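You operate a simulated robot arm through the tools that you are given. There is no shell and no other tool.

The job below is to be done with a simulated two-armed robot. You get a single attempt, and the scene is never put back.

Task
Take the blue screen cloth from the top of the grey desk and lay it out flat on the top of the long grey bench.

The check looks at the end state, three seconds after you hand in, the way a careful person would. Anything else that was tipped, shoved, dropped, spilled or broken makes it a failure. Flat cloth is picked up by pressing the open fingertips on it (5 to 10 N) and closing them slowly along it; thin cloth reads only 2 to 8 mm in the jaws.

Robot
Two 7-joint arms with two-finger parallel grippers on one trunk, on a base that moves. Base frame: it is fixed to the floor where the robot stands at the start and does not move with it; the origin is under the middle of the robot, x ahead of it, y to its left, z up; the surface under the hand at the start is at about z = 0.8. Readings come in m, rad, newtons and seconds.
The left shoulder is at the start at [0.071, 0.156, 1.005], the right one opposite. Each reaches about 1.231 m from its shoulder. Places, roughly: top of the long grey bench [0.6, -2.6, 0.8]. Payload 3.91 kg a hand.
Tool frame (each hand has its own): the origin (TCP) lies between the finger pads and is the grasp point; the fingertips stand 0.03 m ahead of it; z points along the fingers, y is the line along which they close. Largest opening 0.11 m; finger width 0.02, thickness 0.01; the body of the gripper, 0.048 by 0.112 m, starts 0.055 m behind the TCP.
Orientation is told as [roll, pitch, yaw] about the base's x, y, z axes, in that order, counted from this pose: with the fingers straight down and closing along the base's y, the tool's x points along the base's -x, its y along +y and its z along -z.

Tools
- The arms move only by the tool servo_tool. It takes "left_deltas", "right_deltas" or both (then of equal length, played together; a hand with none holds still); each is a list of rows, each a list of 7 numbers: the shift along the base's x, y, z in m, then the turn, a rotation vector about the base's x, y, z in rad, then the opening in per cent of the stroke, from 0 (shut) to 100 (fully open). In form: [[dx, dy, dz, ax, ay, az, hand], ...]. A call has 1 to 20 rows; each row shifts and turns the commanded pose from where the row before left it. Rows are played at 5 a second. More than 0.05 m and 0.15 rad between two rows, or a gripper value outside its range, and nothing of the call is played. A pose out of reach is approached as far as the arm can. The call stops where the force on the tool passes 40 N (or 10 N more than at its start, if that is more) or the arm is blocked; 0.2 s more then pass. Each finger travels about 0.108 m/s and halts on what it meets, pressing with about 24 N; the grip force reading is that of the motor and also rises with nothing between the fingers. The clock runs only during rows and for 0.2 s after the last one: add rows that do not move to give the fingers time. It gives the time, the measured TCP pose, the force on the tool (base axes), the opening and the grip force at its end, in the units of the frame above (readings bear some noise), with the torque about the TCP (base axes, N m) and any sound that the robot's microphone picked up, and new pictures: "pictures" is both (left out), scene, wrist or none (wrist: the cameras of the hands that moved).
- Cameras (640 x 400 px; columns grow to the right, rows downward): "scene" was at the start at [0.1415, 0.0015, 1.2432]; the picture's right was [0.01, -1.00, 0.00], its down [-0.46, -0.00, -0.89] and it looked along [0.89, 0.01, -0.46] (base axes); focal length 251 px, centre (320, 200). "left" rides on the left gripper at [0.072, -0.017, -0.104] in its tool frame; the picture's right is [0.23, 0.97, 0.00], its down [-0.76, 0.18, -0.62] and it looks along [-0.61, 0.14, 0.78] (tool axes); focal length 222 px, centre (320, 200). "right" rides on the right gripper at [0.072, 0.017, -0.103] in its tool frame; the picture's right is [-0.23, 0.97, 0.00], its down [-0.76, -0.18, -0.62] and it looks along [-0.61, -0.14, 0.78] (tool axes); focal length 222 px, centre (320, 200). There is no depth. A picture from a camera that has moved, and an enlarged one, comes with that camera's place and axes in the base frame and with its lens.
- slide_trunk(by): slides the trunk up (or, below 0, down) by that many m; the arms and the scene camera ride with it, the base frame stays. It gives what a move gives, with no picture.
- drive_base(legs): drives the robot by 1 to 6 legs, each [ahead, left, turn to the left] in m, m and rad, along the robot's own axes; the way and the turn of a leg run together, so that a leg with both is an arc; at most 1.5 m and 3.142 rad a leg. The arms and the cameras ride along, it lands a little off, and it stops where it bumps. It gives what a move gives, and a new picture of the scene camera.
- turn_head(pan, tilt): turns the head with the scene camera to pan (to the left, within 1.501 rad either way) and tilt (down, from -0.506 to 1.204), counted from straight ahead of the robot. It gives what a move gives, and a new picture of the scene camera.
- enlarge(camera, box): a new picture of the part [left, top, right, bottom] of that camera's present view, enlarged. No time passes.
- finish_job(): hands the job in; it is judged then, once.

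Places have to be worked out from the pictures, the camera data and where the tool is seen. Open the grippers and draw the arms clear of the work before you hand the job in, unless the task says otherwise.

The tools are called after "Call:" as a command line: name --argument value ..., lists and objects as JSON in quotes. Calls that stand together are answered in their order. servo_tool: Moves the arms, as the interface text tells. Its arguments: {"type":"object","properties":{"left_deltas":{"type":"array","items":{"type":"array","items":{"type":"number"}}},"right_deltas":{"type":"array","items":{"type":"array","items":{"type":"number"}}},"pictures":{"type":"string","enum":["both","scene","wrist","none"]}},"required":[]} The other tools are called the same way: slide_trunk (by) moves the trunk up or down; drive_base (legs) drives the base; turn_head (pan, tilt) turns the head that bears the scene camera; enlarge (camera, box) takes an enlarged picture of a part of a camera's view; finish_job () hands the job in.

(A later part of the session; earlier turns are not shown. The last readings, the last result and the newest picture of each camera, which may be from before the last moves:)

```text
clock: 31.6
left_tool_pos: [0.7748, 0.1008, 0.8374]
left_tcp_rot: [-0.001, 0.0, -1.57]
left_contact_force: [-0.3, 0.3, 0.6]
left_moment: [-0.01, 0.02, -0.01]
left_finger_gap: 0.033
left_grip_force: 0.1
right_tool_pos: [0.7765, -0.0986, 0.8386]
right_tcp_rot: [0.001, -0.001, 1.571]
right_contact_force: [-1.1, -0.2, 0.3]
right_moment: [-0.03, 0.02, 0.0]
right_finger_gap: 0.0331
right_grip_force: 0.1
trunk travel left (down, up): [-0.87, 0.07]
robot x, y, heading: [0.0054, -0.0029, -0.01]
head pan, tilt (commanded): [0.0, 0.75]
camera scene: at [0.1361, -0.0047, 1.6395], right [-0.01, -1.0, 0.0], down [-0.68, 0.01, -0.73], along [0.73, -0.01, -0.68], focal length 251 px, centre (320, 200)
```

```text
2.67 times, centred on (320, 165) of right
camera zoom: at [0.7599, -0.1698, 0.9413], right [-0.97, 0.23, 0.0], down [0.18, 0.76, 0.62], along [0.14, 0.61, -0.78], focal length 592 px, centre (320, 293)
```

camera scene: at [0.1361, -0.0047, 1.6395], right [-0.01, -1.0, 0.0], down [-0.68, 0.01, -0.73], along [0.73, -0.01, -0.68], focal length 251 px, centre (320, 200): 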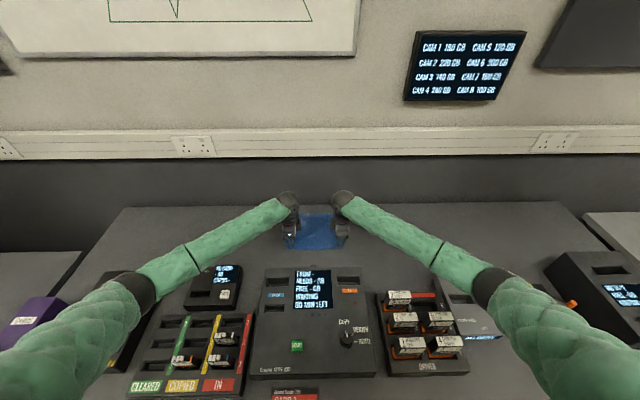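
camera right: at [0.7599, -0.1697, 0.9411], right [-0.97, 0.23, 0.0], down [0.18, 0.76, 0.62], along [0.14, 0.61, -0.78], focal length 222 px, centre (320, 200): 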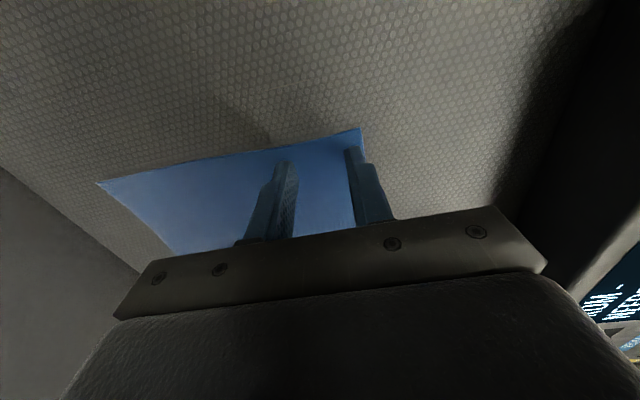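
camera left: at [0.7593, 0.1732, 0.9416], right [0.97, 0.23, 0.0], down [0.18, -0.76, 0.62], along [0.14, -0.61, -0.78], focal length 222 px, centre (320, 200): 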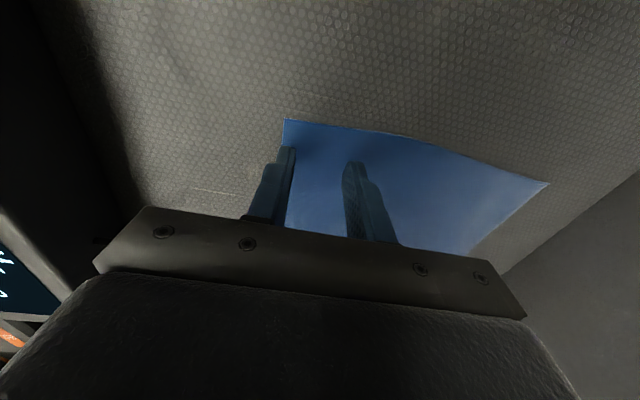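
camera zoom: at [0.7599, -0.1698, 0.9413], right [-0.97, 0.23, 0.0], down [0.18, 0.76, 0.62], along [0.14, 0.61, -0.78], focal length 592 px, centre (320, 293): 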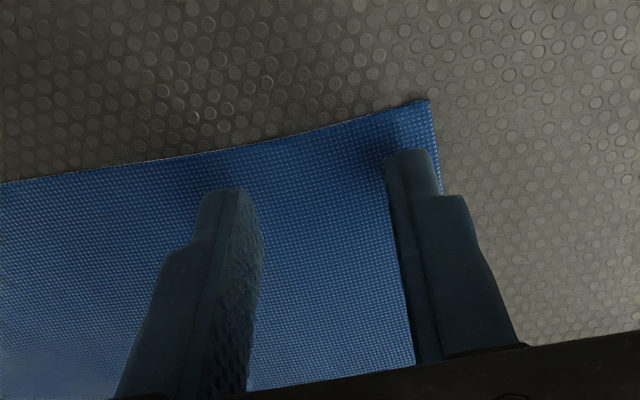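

The left near finger barely covers the edge, so I shift the left hand +4 mm in x (right +1 mm) and lower toward contact in small steps.

Call:
servo_tool --left_deltas '[[0.004, 0, 0, 0, 0, 0, 30], [0, 0, -0.002, 0, 0, 0, 30], [0, 0, -0.002, 0, 0, 0, 30], [0, 0, -0.002, 0, 0, 0, 30], [0, 0, -0.001, 0, 0, 0, 30], [0, 0, 0, 0, 0, 0, 30]]' --right_deltas '[[0.001, 0, 0, 0, 0, 0, 30], [0, 0, -0.002, 0, 0, 0, 30], [0, 0, -0.002, 0, 0, 0, 30], [0, 0, -0.002, 0, 0, 0, 30], [0, 0, -0.002, 0, 0, 0, 30], [0, 0, 0, 0, 0, 0, 30]]' --pictures "none"

```text
clock: 33.0
left_tool_pos: [0.7812, 0.1004, 0.8302]
left_tcp_rot: [0.0, -0.001, -1.568]
left_contact_force: [0.4, 0.5, 9.0]
left_moment: [0.04, 0.24, -0.05]
left_finger_gap: 0.0329
left_grip_force: 0.2
right_tool_pos: [0.7777, -0.098, 0.8312]
right_tcp_rot: [0.0, -0.001, 1.571]
right_contact_force: [-0.3, -0.4, 1.7]
right_moment: [-0.02, -0.01, 0.04]
right_finger_gap: 0.0331
right_grip_force: 0.1
trunk travel left (down, up): [-0.87, 0.07]
robot x, y, heading: [0.0035, 0.0023, -0.017]
head pan, tilt (commanded): [0.0, 0.75]
```

Left presses 9 N but only on the near finger (moment +0.24), right is just touching at 1.7 N. I tilt the left hand a touch about y to load its far finger, and lower the right by about 1 mm.

Call:
servo_tool --left_deltas '[[0, 0, 0, 0, 0.01, 0, 30], [0, 0, 0, 0, 0, 0, 30]]' --right_deltas '[[0, 0, -0.001, 0, 0, 0, 30], [0, 0, 0, 0, 0, 0, 30]]' --pictures "none"

```text
clock: 33.6
left_tool_pos: [0.7803, 0.0996, 0.8313]
left_tcp_rot: [-0.009, 0.0, -1.569]
left_contact_force: [1.1, -0.7, 7.8]
left_moment: [0.04, -0.2, 0.0]
left_finger_gap: 0.0337
left_grip_force: 1.2
right_tool_pos: [0.7786, -0.098, 0.8312]
right_tcp_rot: [-0.002, 0.0, 1.573]
right_contact_force: [2.2, -0.1, 12.2]
right_moment: [0.01, 0.16, 0.0]
right_finger_gap: 0.0329
right_grip_force: 0.1
trunk travel left (down, up): [-0.87, 0.07]
robot x, y, heading: [0.0024, -0.0063, -0.014]
head pan, tilt (commanded): [0.0, 0.75]
```

Nearly balanced: left is now over-tilted slightly, right loads the near finger at 12 N. I trim half a step on each, then check.

Call:
servo_tool --left_deltas '[[0, 0, 0, 0, -0.005, 0, 30], [0, 0, 0, 0, 0, 0, 30]]' --right_deltas '[[0, 0, 0.0003, 0, 0.004, 0, 30], [0, 0, 0, 0, 0, 0, 30]]' --pictures "none"

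```text
clock: 34.2
left_tool_pos: [0.7809, 0.1006, 0.8307]
left_tcp_rot: [-0.003, -0.001, -1.569]
left_contact_force: [1.8, -1.2, 8.7]
left_moment: [-0.01, -0.09, 0.01]
left_finger_gap: 0.0332
left_grip_force: 0.4
right_tool_pos: [0.7781, -0.0981, 0.8321]
right_tcp_rot: [0.001, -0.003, 1.571]
right_contact_force: [2.6, 1.1, 16.2]
right_moment: [-0.01, -0.2, 0.01]
right_finger_gap: 0.0329
right_grip_force: 0.0
trunk travel left (down, up): [-0.87, 0.07]
robot x, y, heading: [0.0059, -0.002, -0.014]
head pan, tilt (commanded): [0.0, 0.75]
```

Left is balanced at about 9 N; right is at 16 N, so I ease it up 0.6 mm and then close both jaws slowly along the cloth.

Call:
servo_tool --left_deltas '[[0, 0, 0, 0, 0, 0, 30], [0, 0, 0, 0, 0, 0, 30]]' --right_deltas '[[0, 0, 0.0006, 0, -0.0015, 0, 30], [0, 0, 0, 0, 0, 0, 30]]' --pictures "none"

```text
clock: 34.8
left_tool_pos: [0.7795, 0.0999, 0.8306]
left_tcp_rot: [-0.004, 0.002, -1.569]
left_contact_force: [0.0, -1.5, 12.2]
left_moment: [-0.01, -0.12, -0.03]
left_finger_gap: 0.0332
left_grip_force: 0.2
right_tool_pos: [0.7785, -0.0985, 0.8323]
right_tcp_rot: [0.003, 0.001, 1.572]
right_contact_force: [1.6, 0.8, 11.1]
right_moment: [0.01, -0.11, 0.05]
right_finger_gap: 0.033
right_grip_force: 0.0
trunk travel left (down, up): [-0.87, 0.07]
robot x, y, heading: [0.0004, -0.0013, -0.008]
head pan, tilt (commanded): [0.0, 0.75]
```

Both now near 11–12 N and balanced; I ease up 0.3 mm each and close slowly in 3% steps.

Call:
servo_tool --left_deltas '[[0, 0, 0.0003, 0, 0, 0, 30], [0, 0, 0, 0, 0, 0, 27], [0, 0, 0, 0, 0, 0, 24], [0, 0, 0, 0, 0, 0, 21], [0, 0, 0, 0, 0, 0, 18], [0, 0, 0, 0, 0, 0, 15], [0, 0, 0, 0, 0, 0, 12], [0, 0, 0, 0, 0, 0, 9], [0, 0, 0, 0, 0, 0, 6], [0, 0, 0, 0, 0, 0, 3], [0, 0, 0, 0, 0, 0, 0], [0, 0, 0, 0, 0, 0, 0], [0, 0, 0, 0, 0, 0, 0]]' --right_deltas '[[0, 0, 0.0003, 0, 0, 0, 30], [0, 0, 0, 0, 0, 0, 27], [0, 0, 0, 0, 0, 0, 24], [0, 0, 0, 0, 0, 0, 21], [0, 0, 0, 0, 0, 0, 18], [0, 0, 0, 0, 0, 0, 15], [0, 0, 0, 0, 0, 0, 12], [0, 0, 0, 0, 0, 0, 9], [0, 0, 0, 0, 0, 0, 6], [0, 0, 0, 0, 0, 0, 3], [0, 0, 0, 0, 0, 0, 0], [0, 0, 0, 0, 0, 0, 0], [0, 0, 0, 0, 0, 0, 0]]' --pictures "wrist"

```text
clock: 37.6
left_tool_pos: [0.7792, 0.0998, 0.8313]
left_tcp_rot: [-0.004, 0.001, -1.569]
left_contact_force: [-2.6, -0.2, 21.4]
left_moment: [-0.08, 0.12, -0.03]
left_finger_gap: 0.0022
left_grip_force: 23.9
right_tool_pos: [0.7771, -0.0995, 0.8306]
right_tcp_rot: [0.001, 0.0, 1.571]
right_contact_force: [-0.2, 1.6, 2.4]
right_moment: [0.05, -0.01, 0.0]
right_finger_gap: 0.0057
right_grip_force: 24.6
trunk travel left (down, up): [-0.87, 0.07]
robot x, y, heading: [0.0047, -0.0036, -0.014]
head pan, tilt (commanded): [0.0, 0.75]
camera right: at [0.7606, -0.1711, 0.9349], right [-0.97, 0.23, 0.0], down [0.18, 0.76, 0.62], along [0.14, 0.61, -0.78], focal length 222 px, centre (320, 200)
camera left: at [0.7637, 0.1722, 0.936], right [0.97, 0.23, 0.0], down [0.18, -0.76, 0.62], along [0.14, -0.61, -0.78], focal length 222 px, centre (320, 200)
```

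right: 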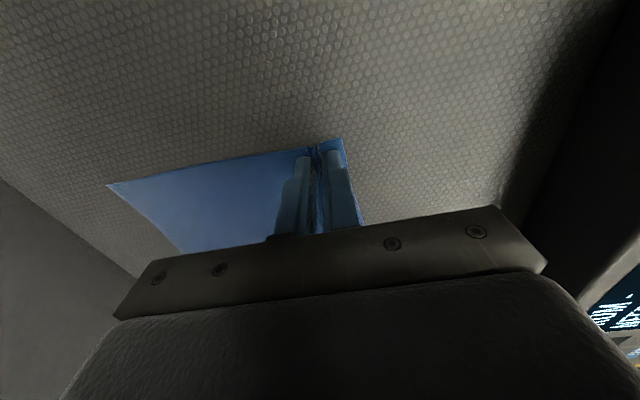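
left: 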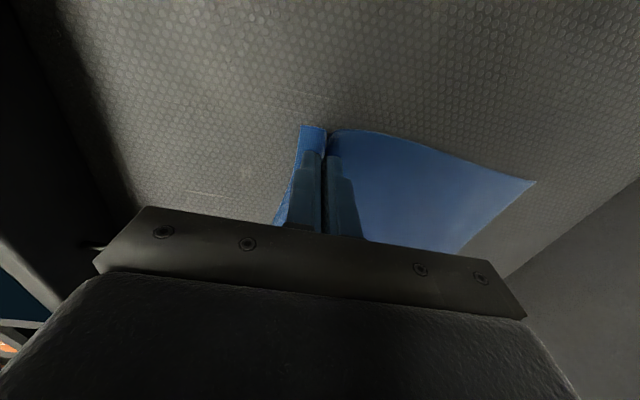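

Both hands hold cloth (gaps 2.2 and 5.7 mm). I lift slowly 3 cm and look.

Call:
servo_tool --left_deltas '[[0, 0, 0.003, 0, 0, 0, 0], [0, 0, 0.005, 0, 0, 0, 0], [0, 0, 0.007, 0, 0, 0, 0], [0, 0, 0.007, 0, 0, 0, 0], [0, 0, 0.008, 0, 0, 0, 0], [0, 0, 0, 0, 0, 0, 0]]' --right_deltas '[[0, 0, 0.003, 0, 0, 0, 0], [0, 0, 0.005, 0, 0, 0, 0], [0, 0, 0.007, 0, 0, 0, 0], [0, 0, 0.007, 0, 0, 0, 0], [0, 0, 0.008, 0, 0, 0, 0], [0, 0, 0, 0, 0, 0, 0]]' --pictures "both"

Call:
enlarge --camera "left" --box '[220, 90, 420, 240]'

Call:
enlarge --camera "right" --box '[220, 90, 420, 240]'

```text
clock: 39.0
left_tool_pos: [0.7805, 0.1005, 0.8614]
left_tcp_rot: [-0.006, 0.0, -1.569]
left_contact_force: [0.5, -0.3, -0.2]
left_moment: [-0.02, 0.01, 0.04]
left_finger_gap: 0.0019
left_grip_force: 24.1
right_tool_pos: [0.7785, -0.098, 0.8597]
right_tcp_rot: [0.001, -0.001, 1.571]
right_contact_force: [-0.2, 0.9, 0.3]
right_moment: [0.02, 0.02, 0.01]
right_finger_gap: 0.0056
right_grip_force: 23.9
trunk travel left (down, up): [-0.87, 0.07]
robot x, y, heading: [0.0053, -0.0017, -0.013]
head pan, tilt (commanded): [0.0, 0.75]
camera scene: at [0.1364, -0.0046, 1.6395], right [-0.01, -1.0, 0.0], down [-0.68, 0.01, -0.73], along [0.73, -0.01, -0.68], focal length 251 px, centre (320, 200)
camera right: at [0.7614, -0.1708, 0.9635], right [-0.97, 0.23, 0.0], down [0.18, 0.76, 0.62], along [0.14, 0.61, -0.78], focal length 222 px, centre (320, 200)
camera left: at [0.7647, 0.1726, 0.9651], right [0.97, 0.23, -0.01], down [0.18, -0.76, 0.62], along [0.14, -0.61, -0.78], focal length 222 px, centre (320, 200)
```

scene: 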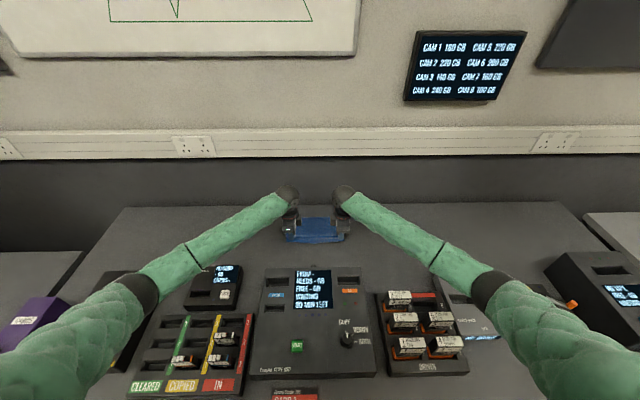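
right: 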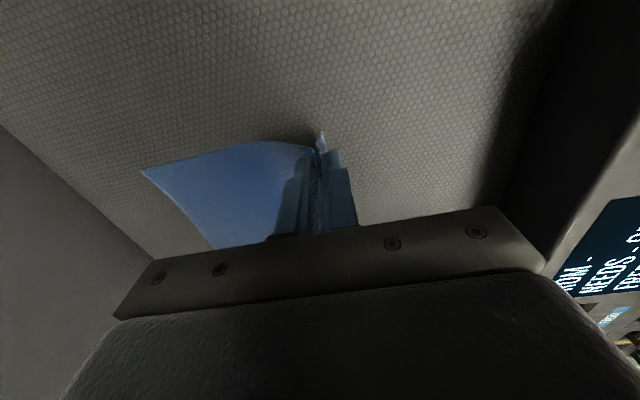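
left: 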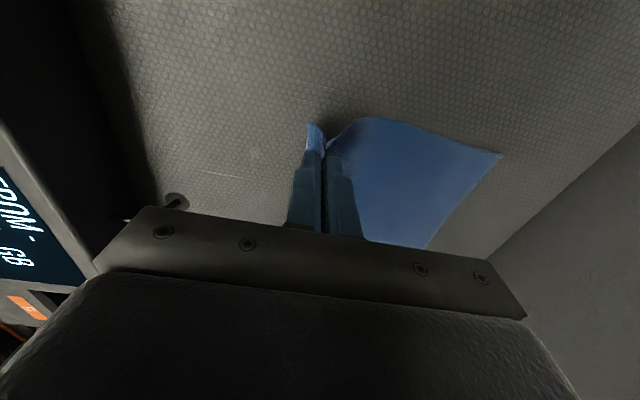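

```text
2.67 times, centred on (320, 165) of left
camera zoom: at [0.7647, 0.1726, 0.9651], right [0.97, 0.23, -0.01], down [0.18, -0.76, 0.62], along [0.14, -0.61, -0.78], focal length 592 px, centre (320, 293)
```

zoom: 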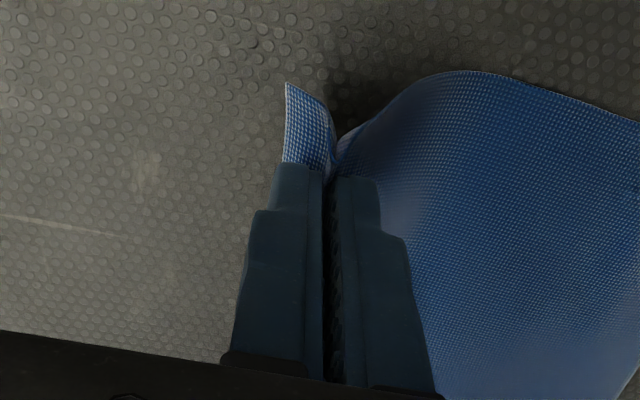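

```text
2.67 times, centred on (320, 165) of right
camera zoom: at [0.7614, -0.1708, 0.9635], right [-0.97, 0.23, 0.0], down [0.18, 0.76, 0.62], along [0.14, 0.61, -0.78], focal length 592 px, centre (320, 293)
```

zoom: 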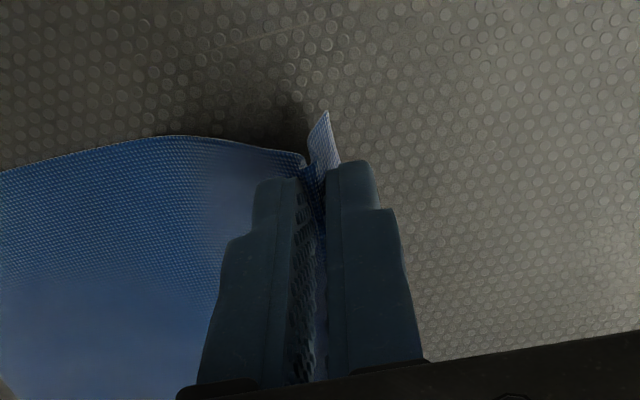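

Both corners come up with the cloth, though the left pinch looks shallow. I lift slowly another 9 cm and re-check the pinch.

Call:
servo_tool --left_deltas '[[0, 0, 0.01, 0, 0, 0, 0], [0, 0, 0.01, 0, 0, 0, 0], [0, 0, 0.01, 0, 0, 0, 0], [0, 0, 0.01, 0, 0, 0, 0], [0, 0, 0.01, 0, 0, 0, 0], [0, 0, 0.01, 0, 0, 0, 0], [0, 0, 0.01, 0, 0, 0, 0], [0, 0, 0.01, 0, 0, 0, 0], [0, 0, 0.01, 0, 0, 0, 0], [0, 0, 0, 0, 0, 0, 0]]' --right_deltas '[[0, 0, 0.01, 0, 0, 0, 0], [0, 0, 0.01, 0, 0, 0, 0], [0, 0, 0.01, 0, 0, 0, 0], [0, 0, 0.01, 0, 0, 0, 0], [0, 0, 0.01, 0, 0, 0, 0], [0, 0, 0.01, 0, 0, 0, 0], [0, 0, 0.01, 0, 0, 0, 0], [0, 0, 0.01, 0, 0, 0, 0], [0, 0, 0.01, 0, 0, 0, 0], [0, 0, 0, 0, 0, 0, 0]]' --pictures "both"

Call:
enlarge --camera "left" --box '[220, 90, 420, 240]'

Call:
enlarge --camera "right" --box '[220, 90, 420, 240]'

Call:
enlarge --camera "scene" --box '[220, 140, 420, 265]'

```text
clock: 41.2
left_tool_pos: [0.7795, 0.0999, 0.9486]
left_tcp_rot: [-0.005, 0.0, -1.568]
left_contact_force: [-1.2, -0.8, -0.4]
left_moment: [-0.05, 0.01, 0.0]
left_finger_gap: 0.0022
left_grip_force: 23.8
right_tool_pos: [0.7796, -0.0984, 0.9487]
right_tcp_rot: [0.003, 0.0, 1.571]
right_contact_force: [0.0, 0.9, 0.2]
right_moment: [0.03, -0.02, -0.02]
right_finger_gap: 0.0056
right_grip_force: 24.6
trunk travel left (down, up): [-0.87, 0.07]
robot x, y, heading: [0.0022, -0.0008, -0.014]
head pan, tilt (commanded): [0.0, 0.75]
camera scene: at [0.1363, -0.0046, 1.6395], right [-0.01, -1.0, 0.0], down [-0.68, 0.01, -0.73], along [0.73, -0.01, -0.68], focal length 251 px, centre (320, 200)
camera right: at [0.7619, -0.1707, 1.0525], right [-0.97, 0.23, 0.0], down [0.18, 0.76, 0.62], along [0.14, 0.61, -0.78], focal length 222 px, centre (320, 200)
camera left: at [0.7652, 0.1732, 1.0549], right [0.97, 0.23, -0.01], down [0.18, -0.76, 0.62], along [0.14, -0.61, -0.78], focal length 222 px, centre (320, 200)
```

scene: 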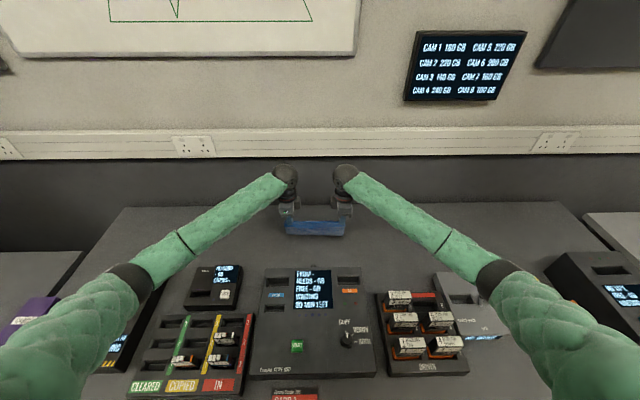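
right: 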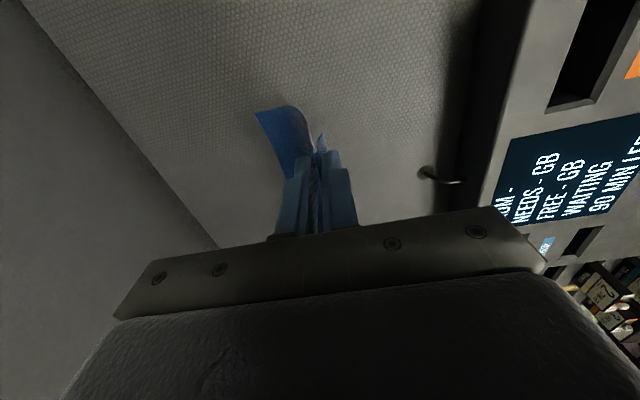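
left: 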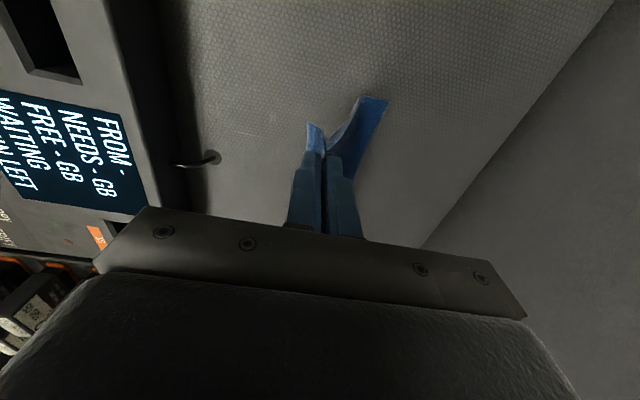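

```text
2.67 times, centred on (320, 165) of left
camera zoom: at [0.7652, 0.1732, 1.0549], right [0.97, 0.23, -0.01], down [0.18, -0.76, 0.62], along [0.14, -0.61, -0.78], focal length 592 px, centre (320, 293)
```

zoom: 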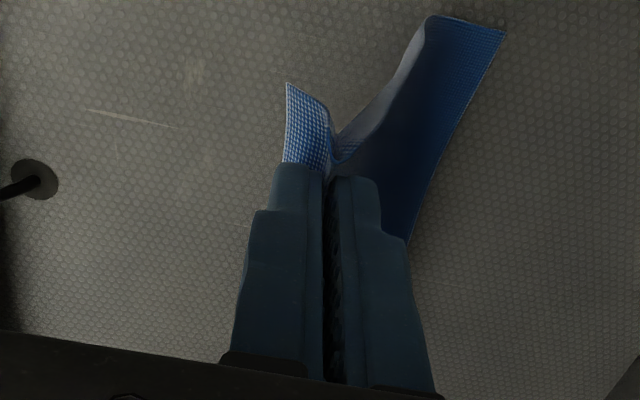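

```text
2.67 times, centred on (320, 165) of right
camera zoom: at [0.7619, -0.1707, 1.0525], right [-0.97, 0.23, 0.0], down [0.18, 0.76, 0.62], along [0.14, 0.61, -0.78], focal length 592 px, centre (320, 293)
```

zoom: 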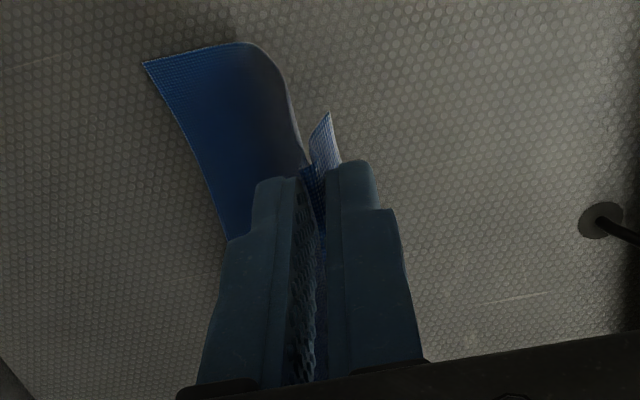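

```text
3.20 times, centred on (320, 202) of scene
camera zoom: at [0.1363, -0.0046, 1.6395], right [-0.01, -1.0, 0.0], down [-0.68, 0.01, -0.73], along [0.73, -0.01, -0.68], focal length 802 px, centre (320, 192)
```

zoom: 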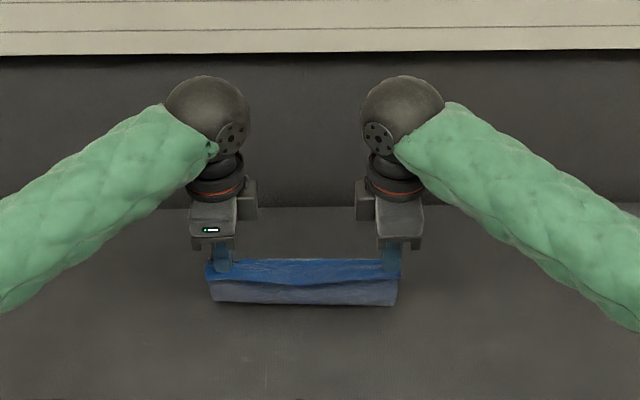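

The cloth hangs evenly and firmly from both pinches (gaps steady at 2.2/5.6 mm). I lift it to z≈1.25 to clear everything, before driving.

Call:
servo_tool --left_deltas '[[0, 0, 0.02, 0, 0, 0, 0], [0, 0, 0.02, 0, 0, 0, 0], [0, 0, 0.02, 0, 0, 0, 0], [0, 0, 0.02, 0, 0, 0, 0], [0, 0, 0.02, 0, 0, 0, 0], [0, 0, 0.02, 0, 0, 0, 0], [0, 0, 0.02, 0, 0, 0, 0], [0, 0, 0.02, 0, 0, 0, 0], [0, 0, 0.02, 0, 0, 0, 0], [0, 0, 0.02, 0, 0, 0, 0], [0, 0, 0.02, 0, 0, 0, 0], [0, 0, 0.02, 0, 0, 0, 0], [0, 0, 0.02, 0, 0, 0, 0], [0, 0, 0.02, 0, 0, 0, 0], [0, 0, 0.02, 0, 0, 0, 0], [0, 0, 0, 0, 0, 0, 0]]' --right_deltas '[[0, 0, 0.02, 0, 0, 0, 0], [0, 0, 0.02, 0, 0, 0, 0], [0, 0, 0.02, 0, 0, 0, 0], [0, 0, 0.02, 0, 0, 0, 0], [0, 0, 0.02, 0, 0, 0, 0], [0, 0, 0.02, 0, 0, 0, 0], [0, 0, 0.02, 0, 0, 0, 0], [0, 0, 0.02, 0, 0, 0, 0], [0, 0, 0.02, 0, 0, 0, 0], [0, 0, 0.02, 0, 0, 0, 0], [0, 0, 0.02, 0, 0, 0, 0], [0, 0, 0.02, 0, 0, 0, 0], [0, 0, 0.02, 0, 0, 0, 0], [0, 0, 0.02, 0, 0, 0, 0], [0, 0, 0.02, 0, 0, 0, 0], [0, 0, 0, 0, 0, 0, 0]]' --pictures "scene"

Call:
turn_head --pan -0.9 --tilt 0.45

Call:
enlarge --camera "scene" --box '[300, 20, 600, 207]'

Call:
turn_head --pan -1.3 --tilt 0.7

```text
clock: 44.6
left_tool_pos: [0.7813, 0.1003, 1.2497]
left_tcp_rot: [-0.006, 0.0, -1.568]
left_contact_force: [0.1, -0.1, 0.1]
left_moment: [-0.02, 0.01, 0.02]
left_finger_gap: 0.0018
left_grip_force: 23.9
right_tool_pos: [0.7789, -0.0989, 1.2519]
right_tcp_rot: [0.004, 0.001, 1.569]
right_contact_force: [0.7, 0.9, -0.1]
right_moment: [0.01, 0.03, -0.05]
right_finger_gap: 0.0055
right_grip_force: 23.9
trunk travel left (down, up): [-0.87, 0.07]
robot x, y, heading: [0.0003, -0.005, -0.009]
head pan, tilt (commanded): [0.0, 0.75]
camera scene: at [0.1367, -0.0047, 1.6395], right [-0.01, -1.0, 0.0], down [-0.68, 0.01, -0.73], along [0.73, -0.01, -0.68], focal length 251 px, centre (320, 200)
```

scene: 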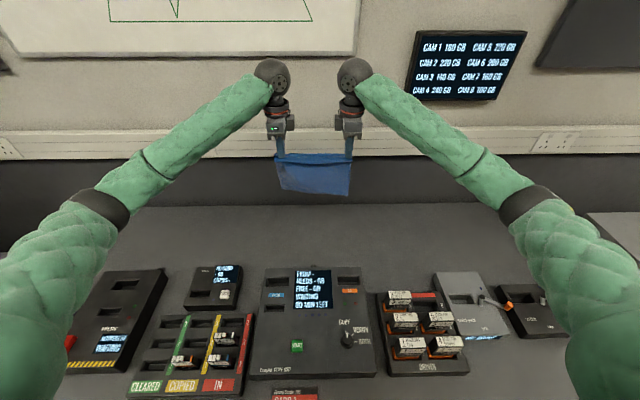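

```text
clock: 45.8
left_tool_pos: [0.7803, 0.0993, 1.251]
left_tcp_rot: [-0.004, -0.001, -1.57]
left_contact_force: [0.1, -0.5, 0.7]
left_moment: [-0.01, 0.01, -0.01]
left_finger_gap: 0.0021
left_grip_force: 24.3
right_tool_pos: [0.7797, -0.0989, 1.252]
right_tcp_rot: [0.004, 0.0, 1.571]
right_contact_force: [1.1, 1.5, 0.4]
right_moment: [-0.01, -0.05, 0.03]
right_finger_gap: 0.0057
right_grip_force: 23.5
trunk travel left (down, up): [-0.87, 0.07]
robot x, y, heading: [0.0043, -0.0019, -0.015]
head pan, tilt (commanded): [-0.901, 0.45]
camera scene: at [0.1097, -0.0763, 1.6659], right [-0.79, -0.61, 0.0], down [-0.27, 0.34, -0.9], along [0.55, -0.71, -0.44], focal length 251 px, centre (320, 200)
```

scene: 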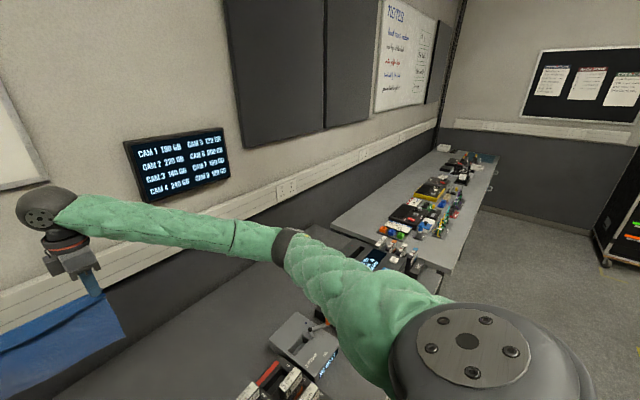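

```text
2.13 times, centred on (450, 114) of scene
camera zoom: at [0.1097, -0.0763, 1.6659], right [-0.79, -0.61, 0.0], down [-0.27, 0.34, -0.9], along [0.55, -0.71, -0.44], focal length 535 px, centre (43, 384)
```

zoom: 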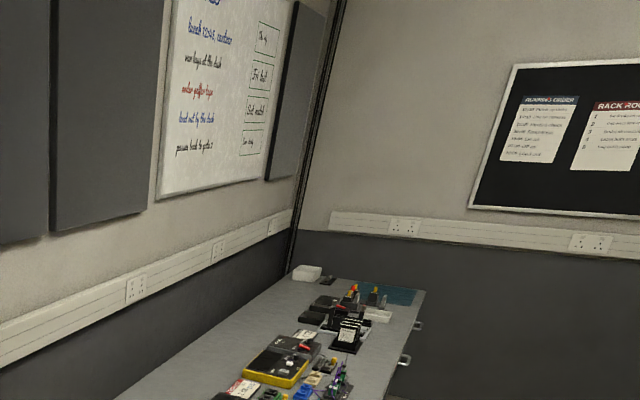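

```text
clock: 46.7
left_tool_pos: [0.7804, 0.0997, 1.2509]
left_tcp_rot: [-0.004, 0.002, -1.569]
left_contact_force: [-0.2, -1.0, -0.1]
left_moment: [-0.02, 0.0, -0.02]
left_finger_gap: 0.0019
left_grip_force: 24.8
right_tool_pos: [0.7779, -0.0984, 1.2512]
right_tcp_rot: [0.003, 0.0, 1.571]
right_contact_force: [0.1, 1.0, -0.2]
right_moment: [-0.02, 0.0, 0.05]
right_finger_gap: 0.0057
right_grip_force: 24.4
trunk travel left (down, up): [-0.87, 0.07]
robot x, y, heading: [0.0015, -0.0052, -0.018]
head pan, tilt (commanded): [-1.3, 0.7]
camera scene: at [0.075, -0.0856, 1.6439], right [-0.97, -0.25, 0.0], down [-0.16, 0.62, -0.77], along [0.19, -0.74, -0.64], focal length 251 px, centre (320, 200)
```

scene: 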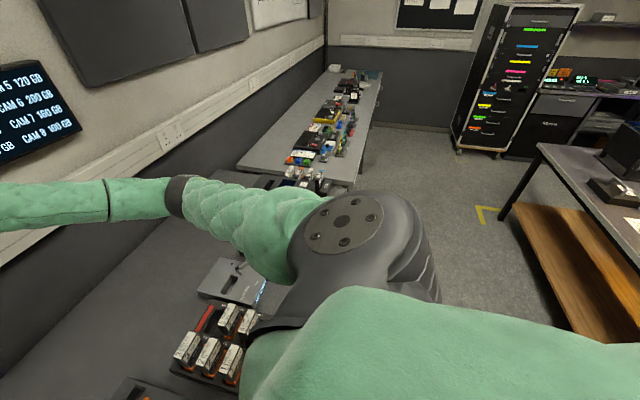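

The bench runs from y≈−1.23 to −3.8, with kit between x≈0.3 and 0.7 and a free strip along the wall. I back off 0.3 m so the base clears the desk legs, straighten the heading, and strafe 1.2 m to the right for a better look.

Call:
turn_head --pan -0.9 --tilt 0.6

Call:
drive_base --legs '[[-0.3, 0, 0.014], [0, -1.2, 0]]'

```text
clock: 47.5
left_tool_pos: [0.7807, 0.1004, 1.251]
left_tcp_rot: [-0.004, 0.002, -1.57]
left_contact_force: [-0.5, -0.7, -0.5]
left_moment: [-0.02, 0.0, 0.01]
left_finger_gap: 0.0024
left_grip_force: 24.3
right_tool_pos: [0.7799, -0.0989, 1.2516]
right_tcp_rot: [0.003, -0.001, 1.571]
right_contact_force: [0.6, 2.0, -0.2]
right_moment: [0.03, 0.0, 0.01]
right_finger_gap: 0.0057
right_grip_force: 23.8
trunk travel left (down, up): [-0.87, 0.07]
robot x, y, heading: [0.0025, -0.0008, -0.015]
head pan, tilt (commanded): [-0.901, 0.6]
camera scene: at [0.1072, -0.0736, 1.6524], right [-0.79, -0.61, 0.0], down [-0.34, 0.45, -0.82], along [0.5, -0.65, -0.57], focal length 251 px, centre (320, 200)
```

scene: 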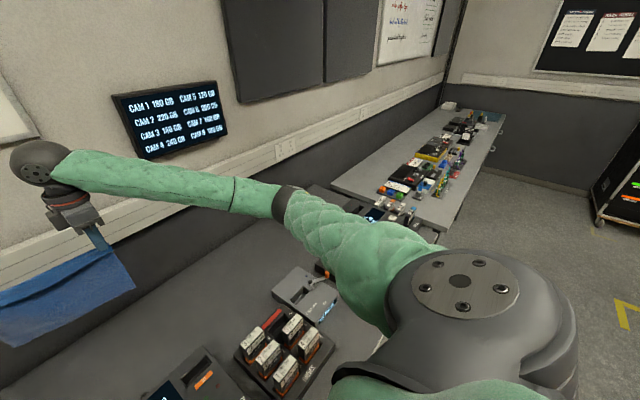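

```text
clock: 55.3
left_tool_pos: [0.4785, -1.0945, 1.251]
left_tcp_rot: [-0.005, 0.002, -1.563]
left_contact_force: [0.1, -1.5, 1.2]
left_moment: [0.0, -0.04, -0.01]
left_finger_gap: 0.0021
left_grip_force: 23.8
right_tool_pos: [0.4769, -1.2929, 1.2516]
right_tcp_rot: [0.002, 0.0, 1.578]
right_contact_force: [0.4, 0.4, 0.6]
right_moment: [0.0, 0.03, -0.01]
right_finger_gap: 0.0054
right_grip_force: 23.8
trunk travel left (down, up): [-0.87, 0.07]
robot x, y, heading: [-0.2972, -1.2056, -0.007]
head pan, tilt (commanded): [-0.901, 0.6]
camera scene: at [-0.1944, -1.2724, 1.6524], right [-0.79, -0.62, 0.0], down [-0.35, 0.45, -0.82], along [0.51, -0.65, -0.57], focal length 251 px, centre (320, 200)
```

scene: 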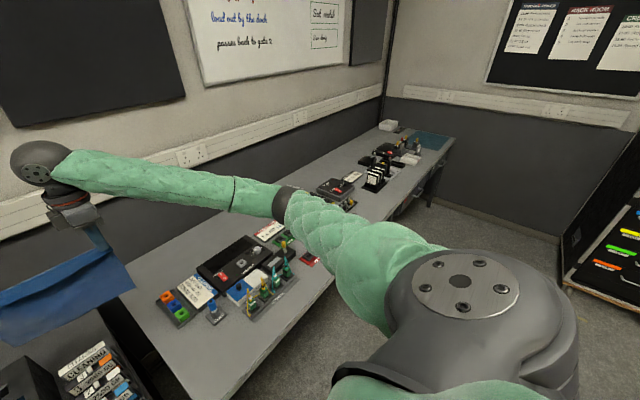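

The bench shows two clusters of kit with what looks like a gap around y −1.9 to −2.3, hidden by the arm. I strafe another 0.75 m right and look straight at it.

Call:
drive_base --legs '[[0, -0.75, 0.007]]'

Call:
turn_head --pan 0.0 --tilt 0.8

```text
clock: 59.4
left_tool_pos: [0.4724, -1.8457, 1.2505]
left_tcp_rot: [-0.005, 0.001, -1.562]
left_contact_force: [-0.5, -1.0, 0.0]
left_moment: [0.01, 0.02, -0.01]
left_finger_gap: 0.002
left_grip_force: 23.8
right_tool_pos: [0.4722, -2.0445, 1.2516]
right_tcp_rot: [0.003, 0.0, 1.579]
right_contact_force: [0.5, 1.2, -0.2]
right_moment: [0.03, 0.02, 0.02]
right_finger_gap: 0.0057
right_grip_force: 24.4
trunk travel left (down, up): [-0.87, 0.07]
robot x, y, heading: [-0.3064, -1.9567, -0.006]
head pan, tilt (commanded): [-0.901, 0.6]
camera scene: at [-0.2002, -2.0241, 1.6524], right [-0.79, -0.61, 0.0], down [-0.35, 0.45, -0.82], along [0.51, -0.65, -0.57], focal length 251 px, centre (320, 200)
```

scene: 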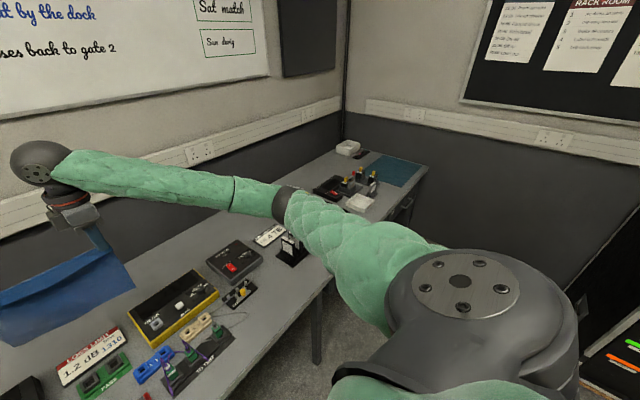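

```text
clock: 60.5
left_tool_pos: [0.4716, -1.8468, 1.2507]
left_tcp_rot: [-0.004, -0.001, -1.562]
left_contact_force: [0.3, -0.7, -0.4]
left_moment: [0.01, 0.04, 0.07]
left_finger_gap: 0.0021
left_grip_force: 23.5
right_tool_pos: [0.4725, -2.0443, 1.251]
right_tcp_rot: [0.001, 0.0, 1.578]
right_contact_force: [-1.2, 2.1, -0.4]
right_moment: [0.01, 0.01, -0.01]
right_finger_gap: 0.0058
right_grip_force: 24.4
trunk travel left (down, up): [-0.87, 0.07]
robot x, y, heading: [-0.3055, -1.9527, -0.007]
head pan, tilt (commanded): [0.0, 0.799]
camera scene: at [-0.1739, -1.9554, 1.6355], right [-0.01, -1.0, 0.0], down [-0.72, 0.01, -0.7], along [0.7, -0.01, -0.72], focal length 251 px, centre (320, 200)
```

scene: 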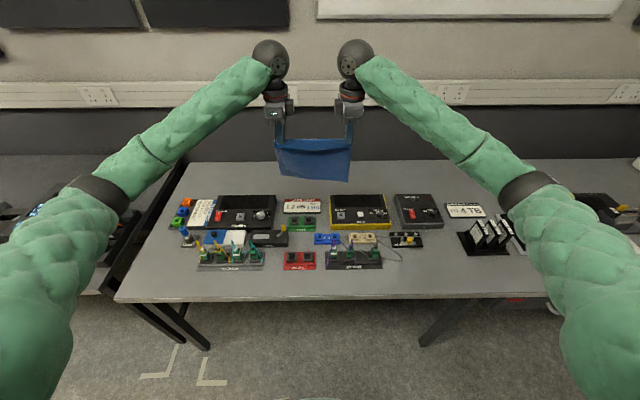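

The cloth strip behind the kit here is about x 0.69–0.92, just wide enough; the part further right may be roomier. I strafe 0.7 m more to the right and look down.

Call:
drive_base --legs '[[0, -0.7, 0.007]]'

```text
clock: 64.3
left_tool_pos: [0.4723, -2.5197, 1.2514]
left_tcp_rot: [-0.005, -0.001, -1.538]
left_contact_force: [0.4, -0.6, 0.2]
left_moment: [-0.03, 0.0, 0.03]
left_finger_gap: 0.002
left_grip_force: 24.3
right_tool_pos: [0.4755, -2.7187, 1.2522]
right_tcp_rot: [0.002, 0.001, 1.601]
right_contact_force: [0.0, 1.5, -0.4]
right_moment: [0.04, -0.01, 0.04]
right_finger_gap: 0.0053
right_grip_force: 24.2
trunk travel left (down, up): [-0.87, 0.07]
robot x, y, heading: [-0.3025, -2.6449, 0.019]
head pan, tilt (commanded): [0.0, 0.799]
camera scene: at [-0.1715, -2.6435, 1.6355], right [0.01, -1.0, 0.0], down [-0.72, -0.01, -0.7], along [0.7, 0.01, -0.72], focal length 251 px, centre (320, 200)
```

scene: 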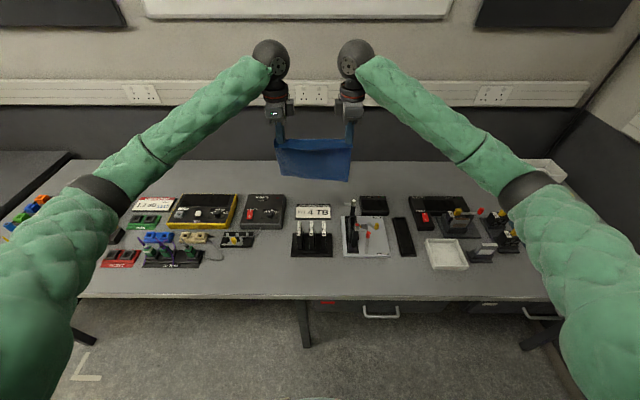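

Here too the kit is in a row with a free strip behind it. I'll enlarge to measure that strip, and look to the right end of the bench.

Call:
enlarge --camera "scene" --box '[100, 140, 340, 290]'

Call:
enlarge --camera "scene" --box '[280, 140, 520, 290]'

Call:
turn_head --pan -0.6 --tilt 0.75

Call:
turn_head --pan 0.5 --tilt 0.75

```text
2.67 times, centred on (220, 215) of scene
camera zoom: at [-0.1715, -2.6435, 1.6355], right [0.01, -1.0, 0.0], down [-0.72, -0.01, -0.7], along [0.7, 0.01, -0.72], focal length 668 px, centre (587, 160)
```

zoom: 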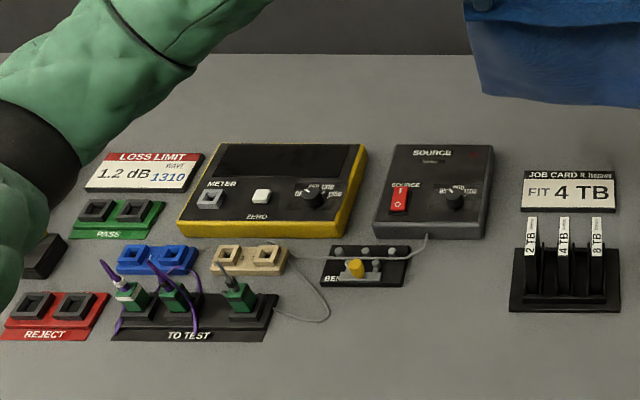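

```text
2.67 times, centred on (400, 215) of scene
camera zoom: at [-0.1715, -2.6435, 1.6355], right [0.01, -1.0, 0.0], down [-0.72, -0.01, -0.7], along [0.7, 0.01, -0.72], focal length 668 px, centre (107, 160)
```

zoom: 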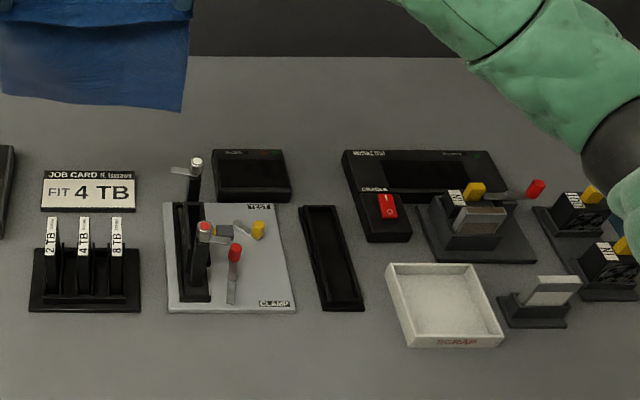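

```text
clock: 65.3
left_tool_pos: [0.472, -2.5184, 1.2502]
left_tcp_rot: [-0.005, -0.001, -1.541]
left_contact_force: [-0.1, -0.6, 0.7]
left_moment: [-0.05, 0.0, 0.0]
left_finger_gap: 0.002
left_grip_force: 23.9
right_tool_pos: [0.4747, -2.7184, 1.2512]
right_tcp_rot: [0.001, -0.001, 1.6]
right_contact_force: [-0.5, 1.3, 0.0]
right_moment: [0.02, -0.01, 0.02]
right_finger_gap: 0.0053
right_grip_force: 24.0
trunk travel left (down, up): [-0.87, 0.07]
robot x, y, heading: [-0.3044, -2.6435, 0.012]
head pan, tilt (commanded): [-0.6, 0.75]
camera scene: at [-0.183, -2.6901, 1.6395], right [-0.55, -0.83, 0.0], down [-0.57, 0.38, -0.73], along [0.61, -0.4, -0.68], focal length 251 px, centre (320, 200)
```

scene: 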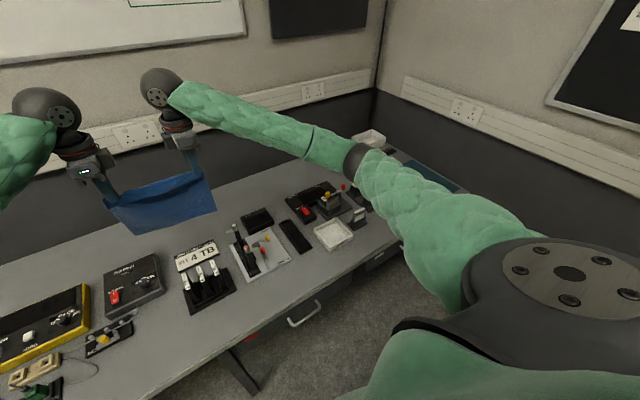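

```text
clock: 66.7
left_tool_pos: [0.4728, -2.5206, 1.2499]
left_tcp_rot: [-0.005, 0.0, -1.54]
left_contact_force: [0.2, -1.8, 0.4]
left_moment: [-0.05, -0.02, -0.01]
left_finger_gap: 0.0022
left_grip_force: 23.5
right_tool_pos: [0.4757, -2.7189, 1.2519]
right_tcp_rot: [0.001, -0.002, 1.602]
right_contact_force: [-0.3, 1.0, 1.0]
right_moment: [0.01, -0.02, 0.01]
right_finger_gap: 0.0054
right_grip_force: 24.0
trunk travel left (down, up): [-0.87, 0.07]
robot x, y, heading: [-0.3046, -2.6463, 0.012]
head pan, tilt (commanded): [0.499, 0.75]
camera scene: at [-0.1799, -2.6041, 1.6395], right [0.49, -0.87, 0.0], down [-0.59, -0.33, -0.73], along [0.64, 0.36, -0.68], focal length 251 px, centre (320, 200)
```

scene: 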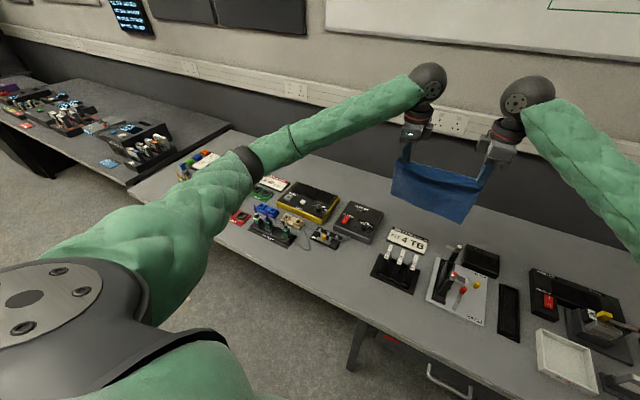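

The best spot is behind the "4 TB" job card: kit ends at x≈0.61–0.68, the bench back edge is at x≈0.94, so a cloth at x 0.71–0.91, y≈−2.60±0.12 has margin all round. Before driving forward I look down to see how far the base sticks out relative to the bench leg near (0.24, −2.54).

Call:
turn_head --pan 0.0 --tilt 1.2

Call:
turn_head --pan 0.6 --tilt 1.2

Call:
turn_head --pan -0.6 --tilt 1.2

```text
clock: 67.6
left_tool_pos: [0.4715, -2.5194, 1.2497]
left_tcp_rot: [-0.005, -0.002, -1.539]
left_contact_force: [0.2, -1.5, 0.6]
left_moment: [-0.04, 0.02, 0.04]
left_finger_gap: 0.0021
left_grip_force: 24.0
right_tool_pos: [0.475, -2.7196, 1.2512]
right_tcp_rot: [0.002, 0.001, 1.599]
right_contact_force: [-0.2, 1.7, -0.2]
right_moment: [0.04, 0.02, 0.02]
right_finger_gap: 0.0056
right_grip_force: 23.9
trunk travel left (down, up): [-0.87, 0.07]
robot x, y, heading: [-0.3035, -2.6458, 0.013]
head pan, tilt (commanded): [0.0, 1.201]
camera scene: at [-0.1962, -2.6438, 1.6079], right [0.02, -1.0, 0.0], down [-0.93, -0.01, -0.36], along [0.36, 0.01, -0.93], focal length 251 px, centre (320, 200)
```

scene: 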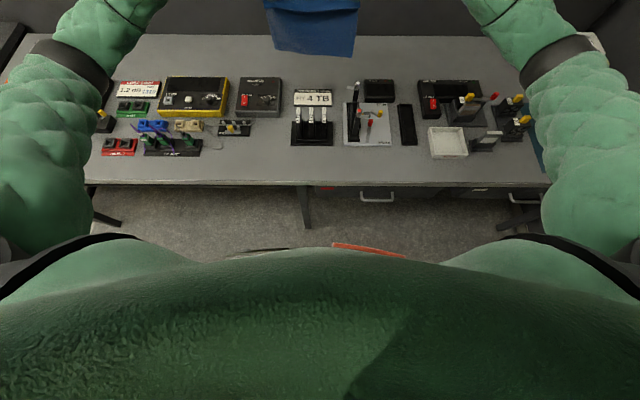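

```text
clock: 68.6
left_tool_pos: [0.4725, -2.5197, 1.2503]
left_tcp_rot: [-0.004, 0.001, -1.539]
left_contact_force: [0.2, -1.7, 0.5]
left_moment: [-0.03, -0.01, -0.01]
left_finger_gap: 0.002
left_grip_force: 24.4
right_tool_pos: [0.4748, -2.7189, 1.2509]
right_tcp_rot: [0.0, -0.002, 1.599]
right_contact_force: [0.5, 1.0, 0.1]
right_moment: [0.02, 0.02, 0.01]
right_finger_gap: 0.0056
right_grip_force: 24.2
trunk travel left (down, up): [-0.87, 0.07]
robot x, y, heading: [-0.3035, -2.6485, 0.015]
head pan, tilt (commanded): [0.6, 1.201]
camera scene: at [-0.2065, -2.6125, 1.6078], right [0.58, -0.82, 0.0], down [-0.76, -0.54, -0.36], along [0.3, 0.21, -0.93], focal length 251 px, centre (320, 200)
```

scene: 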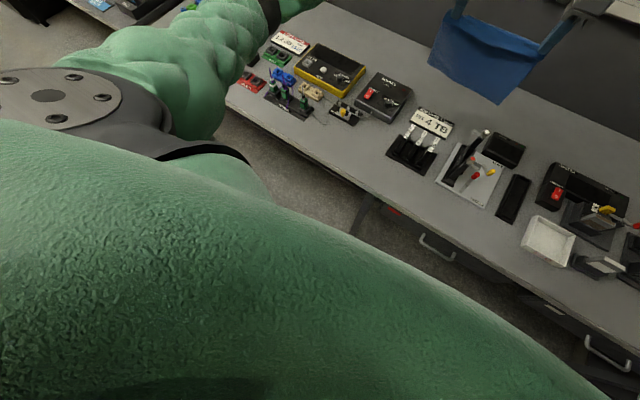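

```text
clock: 70.0
left_tool_pos: [0.4719, -2.521, 1.2504]
left_tcp_rot: [-0.005, 0.001, -1.541]
left_contact_force: [0.7, -0.9, -0.7]
left_moment: [-0.01, -0.01, -0.01]
left_finger_gap: 0.0021
left_grip_force: 23.8
right_tool_pos: [0.4754, -2.718, 1.2504]
right_tcp_rot: [0.001, 0.0, 1.599]
right_contact_force: [0.2, 1.0, -0.4]
right_moment: [0.0, 0.01, 0.0]
right_finger_gap: 0.0055
right_grip_force: 23.7
trunk travel left (down, up): [-0.87, 0.07]
robot x, y, heading: [-0.3043, -2.6463, 0.014]
head pan, tilt (commanded): [-0.6, 1.201]
camera scene: at [-0.2055, -2.6756, 1.6078], right [-0.55, -0.83, 0.0], down [-0.78, 0.51, -0.36], along [0.3, -0.2, -0.93], focal length 251 px, centre (320, 200)
```

scene: 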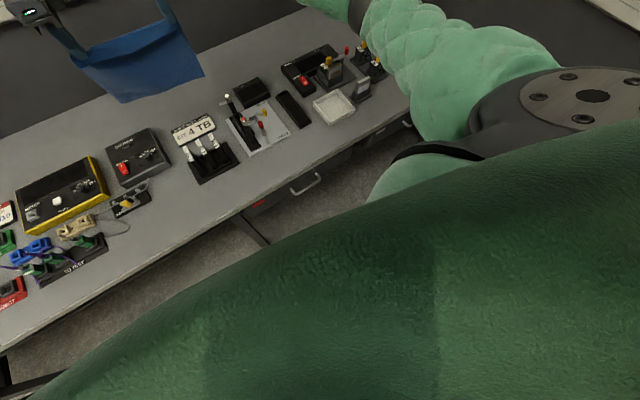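

The base sticks out about 0.38 m ahead, so here it would meet the bench leg at y≈−2.54 or the drawers. Between the legs (y −1.33 to −2.52) the knee space is open, so I go back left to y≈−1.94 and use the strip behind the kit there.

Call:
drive_base --legs '[[0, 0.7, -0.014]]'

Call:
turn_head --pan 0.0 --tilt 0.85

Call:
enlarge --camera "scene" --box '[150, 120, 470, 320]'

```text
clock: 73.8
left_tool_pos: [0.4652, -1.8293, 1.2502]
left_tcp_rot: [-0.006, 0.0, -1.549]
left_contact_force: [0.9, -1.3, -0.1]
left_moment: [-0.05, -0.03, -0.01]
left_finger_gap: 0.002
left_grip_force: 23.9
right_tool_pos: [0.4681, -2.0289, 1.2511]
right_tcp_rot: [0.003, 0.0, 1.592]
right_contact_force: [0.2, 1.2, 0.1]
right_moment: [0.0, 0.02, 0.03]
right_finger_gap: 0.0055
right_grip_force: 24.1
trunk travel left (down, up): [-0.87, 0.07]
robot x, y, heading: [-0.3113, -1.9449, 0.003]
head pan, tilt (commanded): [-0.6, 1.201]
camera scene: at [-0.2128, -1.9791, 1.6078], right [-0.56, -0.83, 0.0], down [-0.77, 0.52, -0.36], along [0.3, -0.2, -0.93], focal length 251 px, centre (320, 200)
```

scene: 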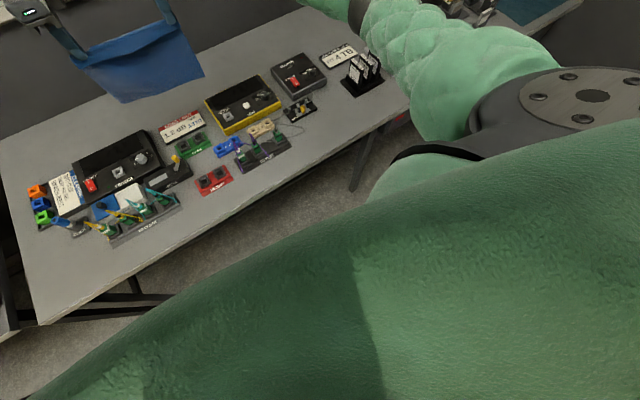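

```text
clock: 74.8
left_tool_pos: [0.4656, -1.8295, 1.2498]
left_tcp_rot: [-0.005, -0.001, -1.548]
left_contact_force: [-0.5, -1.5, 0.8]
left_moment: [-0.03, 0.01, 0.0]
left_finger_gap: 0.0018
left_grip_force: 24.0
right_tool_pos: [0.469, -2.0289, 1.2502]
right_tcp_rot: [0.002, -0.002, 1.591]
right_contact_force: [-0.2, 0.8, 0.3]
right_moment: [0.03, -0.02, 0.0]
right_finger_gap: 0.0056
right_grip_force: 24.0
trunk travel left (down, up): [-0.87, 0.07]
robot x, y, heading: [-0.3091, -1.9515, 0.005]
head pan, tilt (commanded): [0.0, 0.85]
camera scene: at [-0.181, -1.9477, 1.6315], right [0.0, -1.0, 0.0], down [-0.75, 0.0, -0.66], along [0.66, 0.0, -0.75], focal length 251 px, centre (320, 200)
```

scene: 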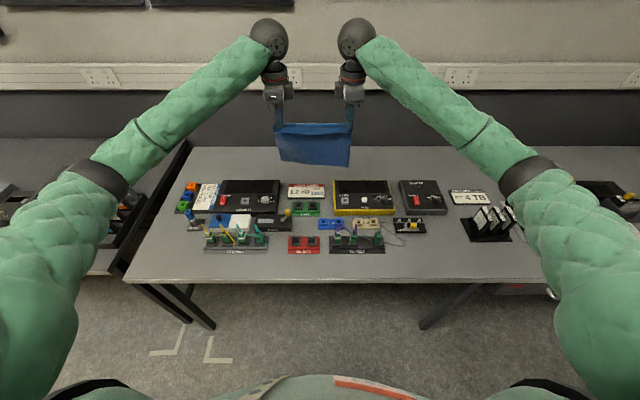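

```text
2.00 times, centred on (310, 220) of scene
camera zoom: at [-0.181, -1.9477, 1.6315], right [0.0, -1.0, 0.0], down [-0.75, 0.0, -0.66], along [0.66, 0.0, -0.75], focal length 501 px, centre (340, 160)
```

zoom: 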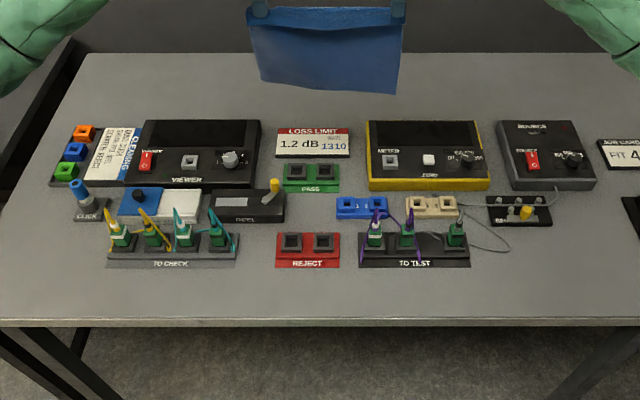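

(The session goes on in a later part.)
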